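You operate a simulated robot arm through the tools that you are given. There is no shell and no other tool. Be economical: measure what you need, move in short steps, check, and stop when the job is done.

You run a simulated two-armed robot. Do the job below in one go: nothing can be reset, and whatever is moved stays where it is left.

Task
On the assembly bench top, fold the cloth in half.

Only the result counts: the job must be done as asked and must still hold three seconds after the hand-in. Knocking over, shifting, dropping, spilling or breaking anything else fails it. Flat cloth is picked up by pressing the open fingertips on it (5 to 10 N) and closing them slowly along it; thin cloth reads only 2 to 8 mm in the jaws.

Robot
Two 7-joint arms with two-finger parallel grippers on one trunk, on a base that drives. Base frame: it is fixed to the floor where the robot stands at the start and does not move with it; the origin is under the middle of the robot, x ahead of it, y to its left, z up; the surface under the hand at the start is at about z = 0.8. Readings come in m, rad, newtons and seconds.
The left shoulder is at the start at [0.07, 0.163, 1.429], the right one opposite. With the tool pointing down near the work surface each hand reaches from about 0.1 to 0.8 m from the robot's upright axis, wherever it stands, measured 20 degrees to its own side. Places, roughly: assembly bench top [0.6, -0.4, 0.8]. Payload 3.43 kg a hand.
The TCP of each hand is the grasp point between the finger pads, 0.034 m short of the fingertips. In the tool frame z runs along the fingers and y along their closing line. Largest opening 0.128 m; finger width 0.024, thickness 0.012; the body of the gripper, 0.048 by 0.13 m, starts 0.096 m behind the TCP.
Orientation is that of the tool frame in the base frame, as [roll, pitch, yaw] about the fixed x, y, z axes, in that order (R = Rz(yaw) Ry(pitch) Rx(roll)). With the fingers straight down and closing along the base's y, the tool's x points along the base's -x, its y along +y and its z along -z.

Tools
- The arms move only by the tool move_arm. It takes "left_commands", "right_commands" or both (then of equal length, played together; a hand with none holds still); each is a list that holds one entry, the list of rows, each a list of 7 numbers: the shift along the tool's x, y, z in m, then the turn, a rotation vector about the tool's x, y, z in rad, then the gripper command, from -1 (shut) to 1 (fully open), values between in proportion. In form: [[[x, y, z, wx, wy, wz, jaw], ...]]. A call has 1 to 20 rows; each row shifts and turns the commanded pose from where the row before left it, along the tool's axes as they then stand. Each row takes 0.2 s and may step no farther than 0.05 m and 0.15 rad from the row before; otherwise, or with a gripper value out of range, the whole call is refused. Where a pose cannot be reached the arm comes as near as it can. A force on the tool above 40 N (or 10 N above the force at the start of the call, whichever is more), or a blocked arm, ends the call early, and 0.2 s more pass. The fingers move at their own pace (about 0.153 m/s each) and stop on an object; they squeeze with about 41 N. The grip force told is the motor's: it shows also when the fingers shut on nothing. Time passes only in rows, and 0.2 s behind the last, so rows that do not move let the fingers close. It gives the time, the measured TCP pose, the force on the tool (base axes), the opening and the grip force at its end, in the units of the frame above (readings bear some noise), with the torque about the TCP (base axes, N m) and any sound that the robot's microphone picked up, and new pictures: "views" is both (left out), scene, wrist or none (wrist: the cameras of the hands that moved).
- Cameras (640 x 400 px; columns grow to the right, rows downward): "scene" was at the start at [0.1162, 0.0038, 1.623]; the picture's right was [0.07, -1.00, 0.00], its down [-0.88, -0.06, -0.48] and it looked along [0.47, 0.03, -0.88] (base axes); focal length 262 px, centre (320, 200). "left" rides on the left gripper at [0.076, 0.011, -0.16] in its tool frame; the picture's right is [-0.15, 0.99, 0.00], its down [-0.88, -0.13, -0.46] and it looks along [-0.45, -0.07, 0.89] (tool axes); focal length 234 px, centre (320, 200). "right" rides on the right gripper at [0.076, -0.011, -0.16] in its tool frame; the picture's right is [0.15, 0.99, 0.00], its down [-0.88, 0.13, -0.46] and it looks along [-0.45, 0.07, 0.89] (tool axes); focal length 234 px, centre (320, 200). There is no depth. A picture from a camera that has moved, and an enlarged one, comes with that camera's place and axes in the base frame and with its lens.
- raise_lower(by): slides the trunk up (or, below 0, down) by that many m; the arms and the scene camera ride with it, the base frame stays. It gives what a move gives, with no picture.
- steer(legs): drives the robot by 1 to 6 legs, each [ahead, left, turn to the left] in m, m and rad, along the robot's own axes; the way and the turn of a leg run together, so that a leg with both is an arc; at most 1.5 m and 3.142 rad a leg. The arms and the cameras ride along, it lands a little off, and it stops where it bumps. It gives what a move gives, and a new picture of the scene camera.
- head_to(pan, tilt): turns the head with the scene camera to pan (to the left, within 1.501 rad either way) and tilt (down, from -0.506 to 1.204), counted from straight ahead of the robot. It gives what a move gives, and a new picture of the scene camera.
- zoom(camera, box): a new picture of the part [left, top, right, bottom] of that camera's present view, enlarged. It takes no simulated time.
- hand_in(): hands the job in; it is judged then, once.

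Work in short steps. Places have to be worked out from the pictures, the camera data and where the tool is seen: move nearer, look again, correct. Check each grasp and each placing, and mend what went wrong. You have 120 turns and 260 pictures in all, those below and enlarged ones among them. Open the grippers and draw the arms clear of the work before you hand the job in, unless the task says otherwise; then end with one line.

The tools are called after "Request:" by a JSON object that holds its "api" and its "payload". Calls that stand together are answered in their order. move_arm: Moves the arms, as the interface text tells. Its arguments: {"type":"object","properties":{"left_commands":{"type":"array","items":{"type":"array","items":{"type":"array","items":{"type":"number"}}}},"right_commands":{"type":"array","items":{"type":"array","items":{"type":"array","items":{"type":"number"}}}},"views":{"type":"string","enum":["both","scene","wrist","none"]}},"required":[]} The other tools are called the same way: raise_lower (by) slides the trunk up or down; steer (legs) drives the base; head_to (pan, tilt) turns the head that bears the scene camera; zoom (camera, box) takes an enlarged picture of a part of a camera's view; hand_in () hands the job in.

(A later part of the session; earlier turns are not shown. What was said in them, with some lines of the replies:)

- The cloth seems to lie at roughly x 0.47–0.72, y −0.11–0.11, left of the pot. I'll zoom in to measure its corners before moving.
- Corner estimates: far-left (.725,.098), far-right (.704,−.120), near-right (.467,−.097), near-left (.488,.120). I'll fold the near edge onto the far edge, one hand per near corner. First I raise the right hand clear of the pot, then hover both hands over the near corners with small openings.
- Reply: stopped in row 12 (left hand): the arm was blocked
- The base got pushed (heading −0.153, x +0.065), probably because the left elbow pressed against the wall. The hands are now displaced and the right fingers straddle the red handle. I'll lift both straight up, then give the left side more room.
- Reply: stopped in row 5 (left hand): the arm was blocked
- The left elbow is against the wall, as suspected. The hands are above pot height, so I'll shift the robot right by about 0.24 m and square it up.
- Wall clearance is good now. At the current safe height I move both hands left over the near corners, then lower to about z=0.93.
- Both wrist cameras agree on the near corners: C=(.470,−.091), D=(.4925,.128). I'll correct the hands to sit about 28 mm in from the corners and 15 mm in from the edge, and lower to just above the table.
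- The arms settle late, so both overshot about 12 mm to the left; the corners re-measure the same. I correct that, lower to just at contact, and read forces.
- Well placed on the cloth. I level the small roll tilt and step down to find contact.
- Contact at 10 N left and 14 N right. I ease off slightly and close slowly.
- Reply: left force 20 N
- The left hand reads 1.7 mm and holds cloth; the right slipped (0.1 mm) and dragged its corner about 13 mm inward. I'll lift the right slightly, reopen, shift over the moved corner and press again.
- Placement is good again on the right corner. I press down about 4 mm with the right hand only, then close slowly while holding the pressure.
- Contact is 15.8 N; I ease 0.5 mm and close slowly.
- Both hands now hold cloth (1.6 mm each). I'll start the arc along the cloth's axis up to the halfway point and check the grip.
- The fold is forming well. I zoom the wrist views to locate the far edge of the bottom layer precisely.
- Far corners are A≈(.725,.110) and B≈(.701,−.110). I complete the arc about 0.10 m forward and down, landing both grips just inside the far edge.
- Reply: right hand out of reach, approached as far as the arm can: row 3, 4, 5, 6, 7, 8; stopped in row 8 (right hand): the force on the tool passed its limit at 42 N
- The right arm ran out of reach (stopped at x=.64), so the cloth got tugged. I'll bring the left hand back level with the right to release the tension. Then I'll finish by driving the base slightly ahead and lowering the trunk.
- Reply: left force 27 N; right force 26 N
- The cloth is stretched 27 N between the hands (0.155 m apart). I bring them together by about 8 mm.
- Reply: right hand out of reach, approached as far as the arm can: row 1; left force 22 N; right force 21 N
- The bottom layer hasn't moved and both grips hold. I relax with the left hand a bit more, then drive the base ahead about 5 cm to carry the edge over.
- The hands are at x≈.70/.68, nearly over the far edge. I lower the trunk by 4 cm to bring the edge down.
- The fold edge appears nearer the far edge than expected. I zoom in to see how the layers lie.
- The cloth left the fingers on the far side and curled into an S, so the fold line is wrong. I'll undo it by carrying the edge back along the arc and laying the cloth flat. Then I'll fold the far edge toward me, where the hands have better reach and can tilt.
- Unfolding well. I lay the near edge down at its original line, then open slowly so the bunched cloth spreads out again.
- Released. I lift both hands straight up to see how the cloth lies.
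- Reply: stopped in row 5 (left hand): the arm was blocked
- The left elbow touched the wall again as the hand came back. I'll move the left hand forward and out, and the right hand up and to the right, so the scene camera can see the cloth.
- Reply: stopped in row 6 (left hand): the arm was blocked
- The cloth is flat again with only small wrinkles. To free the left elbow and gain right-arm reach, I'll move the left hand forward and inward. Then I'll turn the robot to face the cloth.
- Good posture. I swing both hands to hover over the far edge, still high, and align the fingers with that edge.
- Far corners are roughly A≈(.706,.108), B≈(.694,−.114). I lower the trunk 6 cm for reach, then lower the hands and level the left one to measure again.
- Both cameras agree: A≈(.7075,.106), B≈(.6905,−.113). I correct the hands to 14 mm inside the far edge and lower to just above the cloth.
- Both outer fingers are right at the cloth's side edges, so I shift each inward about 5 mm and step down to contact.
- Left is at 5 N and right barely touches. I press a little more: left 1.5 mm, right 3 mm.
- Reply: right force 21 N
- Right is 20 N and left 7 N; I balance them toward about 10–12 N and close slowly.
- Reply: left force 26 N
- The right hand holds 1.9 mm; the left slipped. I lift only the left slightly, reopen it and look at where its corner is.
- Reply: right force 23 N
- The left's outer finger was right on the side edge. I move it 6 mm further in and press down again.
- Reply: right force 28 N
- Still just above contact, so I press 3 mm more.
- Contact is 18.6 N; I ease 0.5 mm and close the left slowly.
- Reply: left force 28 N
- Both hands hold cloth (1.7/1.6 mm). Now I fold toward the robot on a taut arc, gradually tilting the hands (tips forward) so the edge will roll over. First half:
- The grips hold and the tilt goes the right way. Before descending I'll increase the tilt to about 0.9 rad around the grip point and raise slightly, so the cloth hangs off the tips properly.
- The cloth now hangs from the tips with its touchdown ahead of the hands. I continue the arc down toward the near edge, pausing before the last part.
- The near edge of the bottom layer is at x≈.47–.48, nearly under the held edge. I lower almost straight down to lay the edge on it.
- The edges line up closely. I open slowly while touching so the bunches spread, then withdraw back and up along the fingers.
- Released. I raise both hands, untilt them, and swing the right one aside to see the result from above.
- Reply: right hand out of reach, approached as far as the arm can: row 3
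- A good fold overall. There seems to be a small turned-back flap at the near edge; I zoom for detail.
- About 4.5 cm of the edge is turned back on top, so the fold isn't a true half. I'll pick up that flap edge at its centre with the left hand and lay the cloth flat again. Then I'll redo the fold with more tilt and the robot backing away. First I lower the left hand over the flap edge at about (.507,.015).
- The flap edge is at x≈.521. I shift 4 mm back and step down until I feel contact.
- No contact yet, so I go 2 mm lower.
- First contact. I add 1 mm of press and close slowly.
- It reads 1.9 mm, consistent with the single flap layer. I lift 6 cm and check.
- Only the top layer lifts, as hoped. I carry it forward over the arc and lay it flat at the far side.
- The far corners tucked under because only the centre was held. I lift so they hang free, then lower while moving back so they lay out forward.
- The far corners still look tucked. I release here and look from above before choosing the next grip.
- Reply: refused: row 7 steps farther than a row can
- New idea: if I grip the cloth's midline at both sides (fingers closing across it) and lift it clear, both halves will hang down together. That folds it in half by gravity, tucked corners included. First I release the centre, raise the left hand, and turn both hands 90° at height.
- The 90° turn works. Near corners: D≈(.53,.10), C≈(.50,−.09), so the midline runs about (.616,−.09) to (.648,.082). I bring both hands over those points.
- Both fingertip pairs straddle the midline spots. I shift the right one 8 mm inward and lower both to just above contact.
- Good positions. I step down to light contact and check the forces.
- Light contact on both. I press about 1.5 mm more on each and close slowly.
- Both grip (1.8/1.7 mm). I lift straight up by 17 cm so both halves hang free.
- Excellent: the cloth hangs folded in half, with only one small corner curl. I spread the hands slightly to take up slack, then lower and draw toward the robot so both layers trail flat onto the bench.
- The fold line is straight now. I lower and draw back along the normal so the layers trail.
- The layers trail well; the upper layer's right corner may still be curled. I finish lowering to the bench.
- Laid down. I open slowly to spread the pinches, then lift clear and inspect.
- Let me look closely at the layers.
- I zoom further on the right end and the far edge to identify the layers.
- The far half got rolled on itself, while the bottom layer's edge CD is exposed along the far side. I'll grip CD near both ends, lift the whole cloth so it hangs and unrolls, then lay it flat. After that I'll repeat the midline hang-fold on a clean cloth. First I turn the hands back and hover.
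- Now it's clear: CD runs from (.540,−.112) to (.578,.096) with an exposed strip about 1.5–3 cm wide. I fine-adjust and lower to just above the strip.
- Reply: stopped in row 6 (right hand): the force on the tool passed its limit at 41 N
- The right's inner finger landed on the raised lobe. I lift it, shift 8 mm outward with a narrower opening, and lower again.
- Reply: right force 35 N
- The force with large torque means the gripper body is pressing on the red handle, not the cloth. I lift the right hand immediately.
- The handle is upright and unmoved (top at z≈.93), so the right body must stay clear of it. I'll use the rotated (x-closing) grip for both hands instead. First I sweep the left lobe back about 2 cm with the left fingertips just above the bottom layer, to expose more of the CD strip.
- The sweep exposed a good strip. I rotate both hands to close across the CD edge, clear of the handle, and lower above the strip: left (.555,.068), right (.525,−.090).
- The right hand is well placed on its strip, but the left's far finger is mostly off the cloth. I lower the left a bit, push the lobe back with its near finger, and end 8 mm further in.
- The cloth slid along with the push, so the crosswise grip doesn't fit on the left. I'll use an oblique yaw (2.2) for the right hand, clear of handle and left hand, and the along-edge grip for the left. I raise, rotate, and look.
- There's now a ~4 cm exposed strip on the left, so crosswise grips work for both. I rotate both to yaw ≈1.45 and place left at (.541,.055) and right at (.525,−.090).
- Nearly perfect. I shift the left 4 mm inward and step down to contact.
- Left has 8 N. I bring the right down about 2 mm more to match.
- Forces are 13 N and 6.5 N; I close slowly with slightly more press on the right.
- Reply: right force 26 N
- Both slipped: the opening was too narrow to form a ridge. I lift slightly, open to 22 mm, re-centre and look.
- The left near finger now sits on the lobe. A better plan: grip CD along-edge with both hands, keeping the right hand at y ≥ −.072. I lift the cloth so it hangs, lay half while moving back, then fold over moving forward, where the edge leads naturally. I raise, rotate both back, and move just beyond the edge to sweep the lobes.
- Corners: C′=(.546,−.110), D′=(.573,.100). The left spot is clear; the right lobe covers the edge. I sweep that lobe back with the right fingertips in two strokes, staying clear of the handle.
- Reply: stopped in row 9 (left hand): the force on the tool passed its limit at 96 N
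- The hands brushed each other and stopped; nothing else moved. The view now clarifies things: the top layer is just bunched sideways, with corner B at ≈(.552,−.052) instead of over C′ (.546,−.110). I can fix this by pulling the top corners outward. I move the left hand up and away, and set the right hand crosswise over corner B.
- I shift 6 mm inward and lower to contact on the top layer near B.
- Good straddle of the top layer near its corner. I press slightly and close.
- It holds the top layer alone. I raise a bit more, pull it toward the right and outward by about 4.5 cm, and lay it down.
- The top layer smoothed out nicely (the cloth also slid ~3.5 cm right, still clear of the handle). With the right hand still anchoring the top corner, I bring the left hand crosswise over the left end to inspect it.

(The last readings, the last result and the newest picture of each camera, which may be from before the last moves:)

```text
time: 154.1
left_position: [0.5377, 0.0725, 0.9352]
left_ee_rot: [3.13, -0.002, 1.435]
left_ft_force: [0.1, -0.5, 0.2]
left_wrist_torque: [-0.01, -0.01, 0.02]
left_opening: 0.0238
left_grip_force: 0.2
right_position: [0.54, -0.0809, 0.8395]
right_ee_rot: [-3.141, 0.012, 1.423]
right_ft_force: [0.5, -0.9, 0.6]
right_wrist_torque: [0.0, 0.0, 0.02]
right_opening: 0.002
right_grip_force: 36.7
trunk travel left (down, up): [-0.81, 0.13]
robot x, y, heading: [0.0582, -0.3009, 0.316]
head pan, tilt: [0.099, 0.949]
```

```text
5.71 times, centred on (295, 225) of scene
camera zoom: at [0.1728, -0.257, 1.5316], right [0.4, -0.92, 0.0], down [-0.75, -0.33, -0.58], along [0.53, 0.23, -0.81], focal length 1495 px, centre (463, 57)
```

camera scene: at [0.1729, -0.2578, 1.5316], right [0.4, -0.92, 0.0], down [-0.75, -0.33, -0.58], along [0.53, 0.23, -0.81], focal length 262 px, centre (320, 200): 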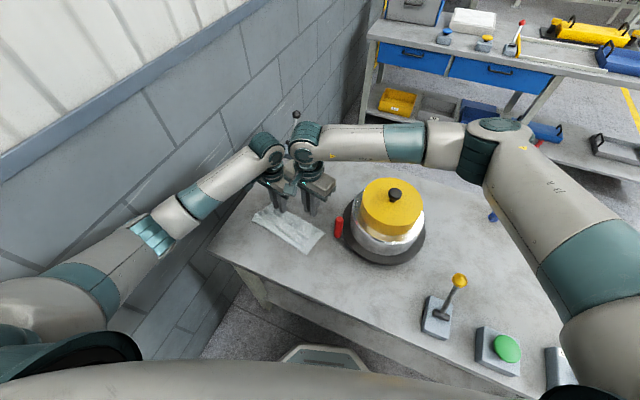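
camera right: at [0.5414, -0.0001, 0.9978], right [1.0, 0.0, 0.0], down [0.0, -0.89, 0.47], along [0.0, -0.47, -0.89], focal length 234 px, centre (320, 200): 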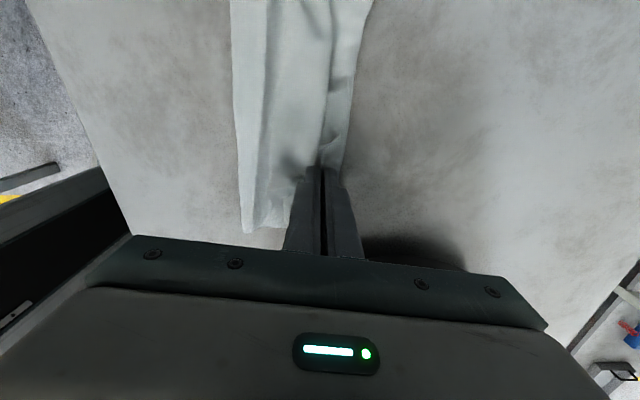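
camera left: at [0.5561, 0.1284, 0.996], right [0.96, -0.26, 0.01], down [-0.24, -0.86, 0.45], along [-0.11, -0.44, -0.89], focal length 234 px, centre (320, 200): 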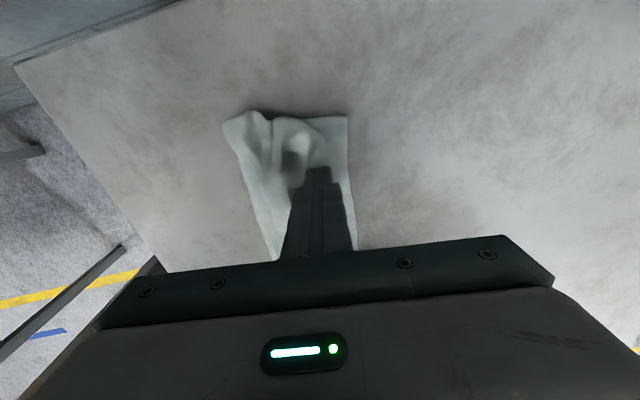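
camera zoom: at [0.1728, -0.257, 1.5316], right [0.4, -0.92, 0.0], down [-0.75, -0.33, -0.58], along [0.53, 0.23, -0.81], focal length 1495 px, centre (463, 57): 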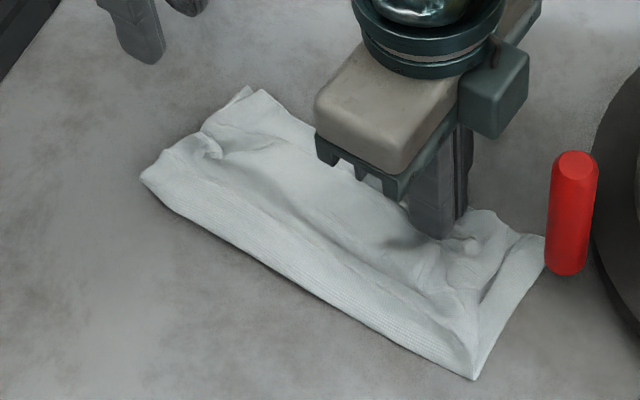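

The cloth looks much flatter and well aligned on the left. I release the right hand, lift clear, and review the whole.

Request:
{"api": "move_arm", "payload": {"right_commands": [[[0, 0, 0.003, 0, 0, 0, -1], [0, 0, 0, 0, 0, 0, -0.9], [0, 0, 0, 0, 0, 0, -0.8], [0, 0, 0, 0, 0, 0, -0.7], [0, 0, 0, 0, 0, 0, -0.6], [0, 0, -0.03, 0, 0, 0, -0.6], [0, 0, -0.05, 0, 0, 0, -0.6], [0, 0, -0.05, 0, 0, 0, -0.6], [0, 0, -0.05, 0, 0, 0, -0.6], [0, -0.04, -0.02, 0, 0, 0, -0.6], [0, -0.045, 0, 0, 0, 0, -0.6], [-0.04, -0.02, 0, 0, 0, 0, -0.6], [-0.04, 0, 0, 0, 0, 0, -0.6], [-0.03, 0, 0, 0, 0, 0, -0.6], [0, 0, 0, 0, 0, 0, -0.6]]], "left_commands": [[[0, 0, 0, 0, 0, 0, -0.6], [0, 0, 0, 0, 0, 0, -0.6], [0, 0, 0, 0, 0, 0, -0.6], [0, 0, 0, 0, 0, 0, -0.6], [0, 0, 0, 0, 0, 0, -0.6], [0, 0, -0.03, 0, 0, 0, -0.6], [0, 0, -0.03, 0, 0, 0, -0.6], [0.02, 0.02, 0, 0, 0, 0, -0.6], [0.02, 0.03, 0, 0, 0, 0, -0.6], [0.02, 0.04, 0, 0, 0, 0, -0.6], [0, 0, 0, 0, 0, 0, -0.6], [0, 0, 0, 0, 0, 0, -0.6], [0, 0, 0, 0, 0, 0, -0.6], [0, 0, 0, 0, 0, 0, -0.6], [0, 0, 0, 0, 0, 0, -0.6]]], "views": "scene"}}

Request:
{"api": "zoom", "payload": {"camera": "scene", "box": [262, 195, 318, 255]}}

```text
time: 157.3
left_position: [0.6343, 0.119, 0.9957]
left_ee_rot: [3.132, -0.002, 1.435]
left_ft_force: [0.0, 0.9, -0.4]
left_wrist_torque: [-0.04, 0.0, 0.01]
left_opening: 0.0255
left_grip_force: 0.1
right_position: [0.4211, -0.1711, 1.0394]
right_ee_rot: [-3.138, 0.013, 1.422]
right_ft_force: [-0.2, 0.9, 0.4]
right_wrist_torque: [-0.03, 0.0, 0.0]
right_opening: 0.0256
right_grip_force: 0.1
trunk travel left (down, up): [-0.81, 0.13]
robot x, y, heading: [0.0585, -0.3027, 0.313]
head pan, tilt: [0.099, 0.949]
camera scene: at [0.173, -0.2566, 1.5316], right [0.4, -0.92, 0.0], down [-0.75, -0.33, -0.58], along [0.53, 0.23, -0.81], focal length 262 px, centre (320, 200)
```

scene: 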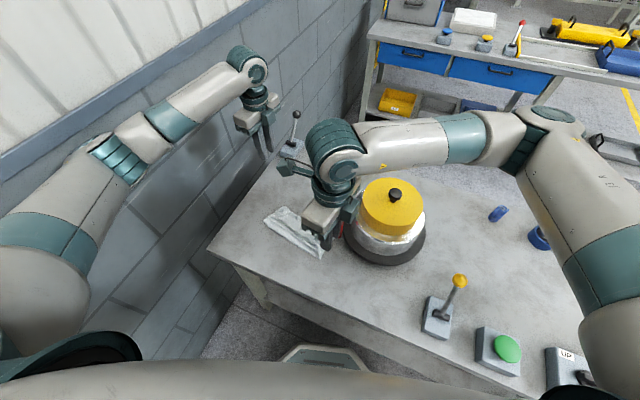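

```text
6.67 times, centred on (290, 225) of scene
camera zoom: at [0.173, -0.2566, 1.5316], right [0.4, -0.92, 0.0], down [-0.75, -0.33, -0.58], along [0.53, 0.23, -0.81], focal length 1744 px, centre (520, 33)
```

zoom: 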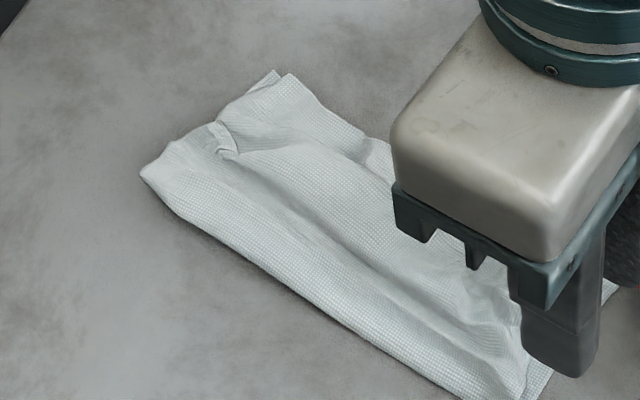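

I rotate the right hand back and shift it right so the scene view and its own camera see the whole cloth.

Request:
{"api": "move_arm", "payload": {"right_commands": [[[-0.02, 0, -0.02, 0, 0, -0.147, -0.6], [-0.02, 0, -0.02, 0, 0, -0.147, -0.6], [0, 0, 0, 0, 0, -0.147, -0.6], [0, 0, 0, 0, 0, -0.147, -0.6], [0, 0, 0, 0, 0, -0.147, -0.6], [0, 0, 0, 0, 0, -0.147, -0.6], [0, 0, 0, 0, 0, -0.147, -0.6], [0, 0, 0, 0, 0, -0.147, -0.6], [0, 0, 0, 0, 0, -0.147, -0.6], [0, 0, 0, 0, 0, -0.147, -0.6], [0, 0, 0, 0, 0, -0.147, -0.6], [0.015, -0.02, 0, 0, 0, 0, -0.6], [0, 0, 0, 0, 0, 0, -0.6], [0, 0, 0, 0, 0, 0, -0.6]]], "views": "none"}}

Request:
{"api": "zoom", "payload": {"camera": "right", "box": [320, 80, 500, 230]}}

Request:
{"api": "zoom", "payload": {"camera": "scene", "box": [255, 195, 335, 265]}}

```text
time: 160.3
left_position: [0.6337, 0.1187, 0.9957]
left_ee_rot: [3.131, -0.002, 1.434]
left_ft_force: [-0.1, -0.1, 0.7]
left_wrist_torque: [0.0, 0.03, 0.02]
left_opening: 0.0262
left_grip_force: 0.0
right_position: [0.4018, -0.2302, 1.078]
right_ee_rot: [-3.131, -0.001, 3.04]
right_ft_force: [0.3, 0.5, -1.2]
right_wrist_torque: [0.01, -0.02, -0.02]
right_opening: 0.0255
right_grip_force: 0.0
trunk travel left (down, up): [-0.81, 0.13]
robot x, y, heading: [0.0558, -0.2995, 0.311]
head pan, tilt: [0.099, 0.949]
```

```text
2.67 times, centred on (410, 155) of right
camera zoom: at [0.3259, -0.2301, 1.2386], right [-0.05, 1.0, -0.01], down [0.89, 0.05, 0.45], along [0.45, 0.01, -0.89], focal length 624 px, centre (80, 320)
```

zoom: 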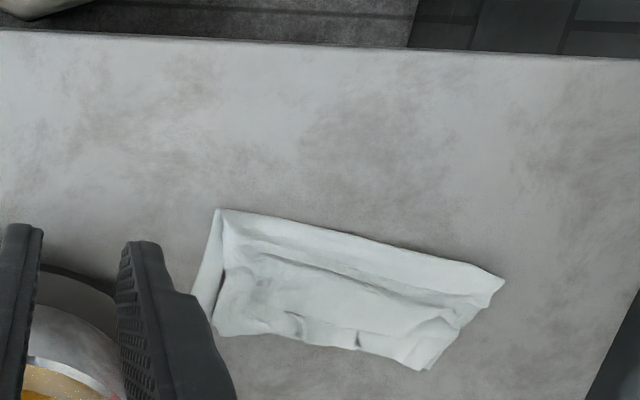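

```text
5.71 times, centred on (295, 230) of scene
camera zoom: at [0.173, -0.2569, 1.5316], right [0.4, -0.92, 0.0], down [-0.75, -0.33, -0.58], along [0.53, 0.23, -0.81], focal length 1495 px, centre (463, 29)
```

zoom: 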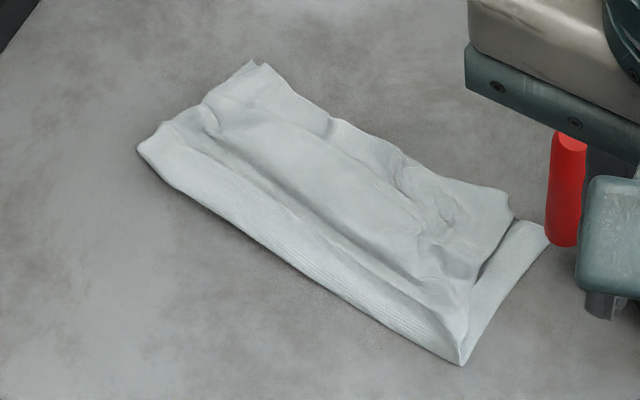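

Now it reads as a clean half fold, with only about 2 cm offset at the right far corner. I zoom closer to check each corner.

Request:
{"api": "zoom", "payload": {"camera": "right", "box": [360, 145, 470, 225]}}

Request:
{"api": "zoom", "payload": {"camera": "scene", "box": [292, 208, 328, 244]}}

Request:
{"api": "zoom", "payload": {"camera": "scene", "box": [268, 196, 304, 228]}}

```text
5.00 times, centred on (415, 185) of right
camera zoom: at [0.3259, -0.2301, 1.2386], right [-0.05, 1.0, -0.01], down [0.89, 0.05, 0.45], along [0.45, 0.01, -0.89], focal length 1171 px, centre (-155, 275)
```

zoom: 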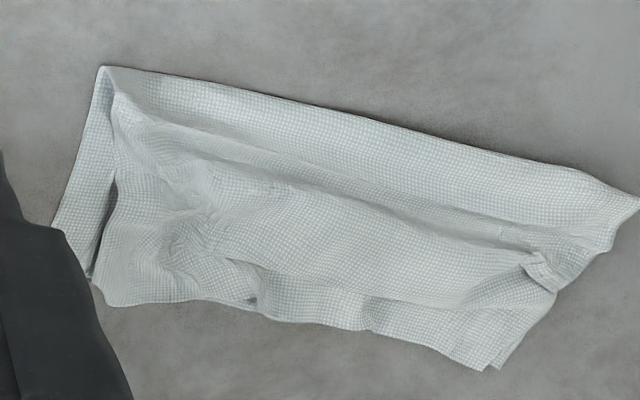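

```text
11.11 times, centred on (310, 226) of scene
camera zoom: at [0.173, -0.2569, 1.5316], right [0.4, -0.92, 0.0], down [-0.75, -0.33, -0.58], along [0.53, 0.23, -0.81], focal length 2907 px, centre (431, -89)
```

zoom: 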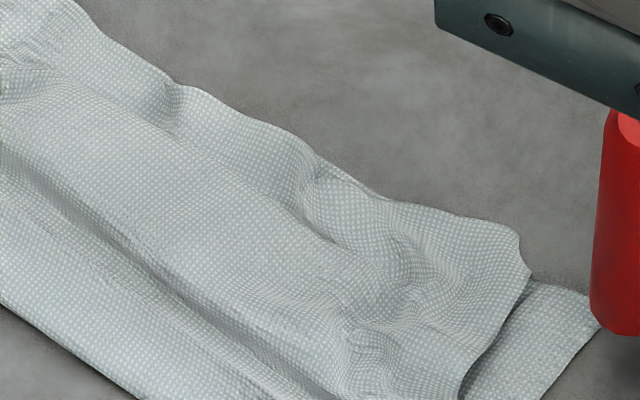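

```text
12.50 times, centred on (286, 212) of scene
camera zoom: at [0.173, -0.2569, 1.5316], right [0.4, -0.92, 0.0], down [-0.75, -0.33, -0.58], along [0.53, 0.23, -0.81], focal length 3271 px, centre (745, 50)
```

zoom: 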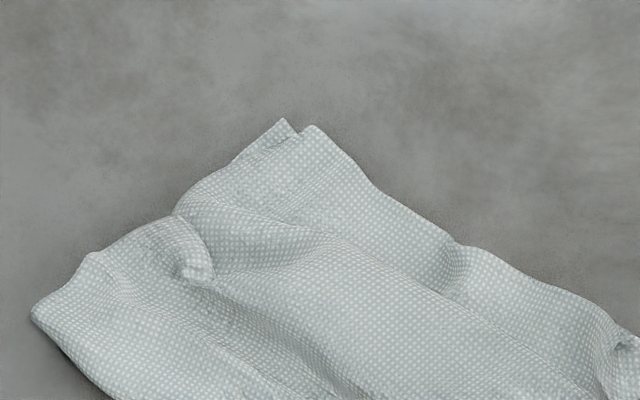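

All corners check out: A lies within about 5 mm of D, and B within about 2.5 cm of C with the edges matched. Further pulling would risk the handle right beside the cloth. I open both grippers and raise them well clear.

Request:
{"api": "move_arm", "payload": {"left_commands": [[[0, 0, -0.04, 0, 0, 0, -0.6], [0, 0, -0.04, 0, 0, 0, 0], [0, 0, -0.04, 0, 0, 0, 1], [0, 0, 0, 0, 0, 0, 1], [0, 0, 0, 0, 0, 0, 1]]], "right_commands": [[[0, 0, -0.04, 0, 0, 0, -0.6], [0, 0, -0.04, 0, 0, 0, 0], [0, 0, -0.03, 0, 0, 0, 1], [0, 0, 0, 0, 0, 0, 1], [0, 0, 0, 0, 0, 0, 1]]], "views": "scene"}}

```text
time: 161.5
left_position: [0.6321, 0.1197, 1.1163]
left_ee_rot: [3.131, -0.002, 1.434]
left_ft_force: [-0.4, -0.6, 0.7]
left_wrist_torque: [0.0, 0.0, 0.01]
left_opening: 0.1284
left_grip_force: 0.1
right_position: [0.4029, -0.2294, 1.19]
right_ee_rot: [-3.129, -0.004, 3.04]
right_ft_force: [0.3, -0.6, -0.3]
right_wrist_torque: [0.02, -0.01, 0.01]
right_opening: 0.1279
right_grip_force: 0.1
trunk travel left (down, up): [-0.81, 0.13]
robot x, y, heading: [0.0565, -0.3009, 0.312]
head pan, tilt: [0.099, 0.949]
camera scene: at [0.173, -0.2571, 1.5316], right [0.4, -0.92, 0.0], down [-0.75, -0.33, -0.58], along [0.53, 0.23, -0.81], focal length 262 px, centre (320, 200)
```

scene: 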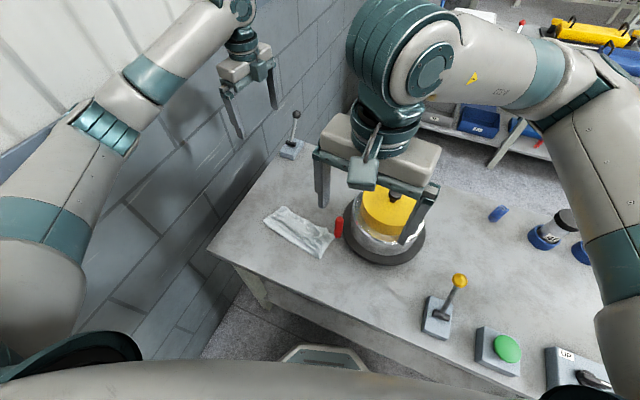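

The cloth lies folded in half, the hands are open and clear, and the other items are in place. I hand in.

Request:
{"api": "hand_in", "payload": {}}

```text
The job is handed in.
```

The cloth is folded in half on the bench and the job is handed in. One pair of corners lines up within about 5 mm. The other pair is about 2.5 cm off, and a few wrinkles remain. I left that corner because pulling it further risked hitting the red handle. The right gripper pressed on that handle once during the work, up to about 40 N; in the pictures it still stood upright and in place. Both grippers are open and clear of the work.
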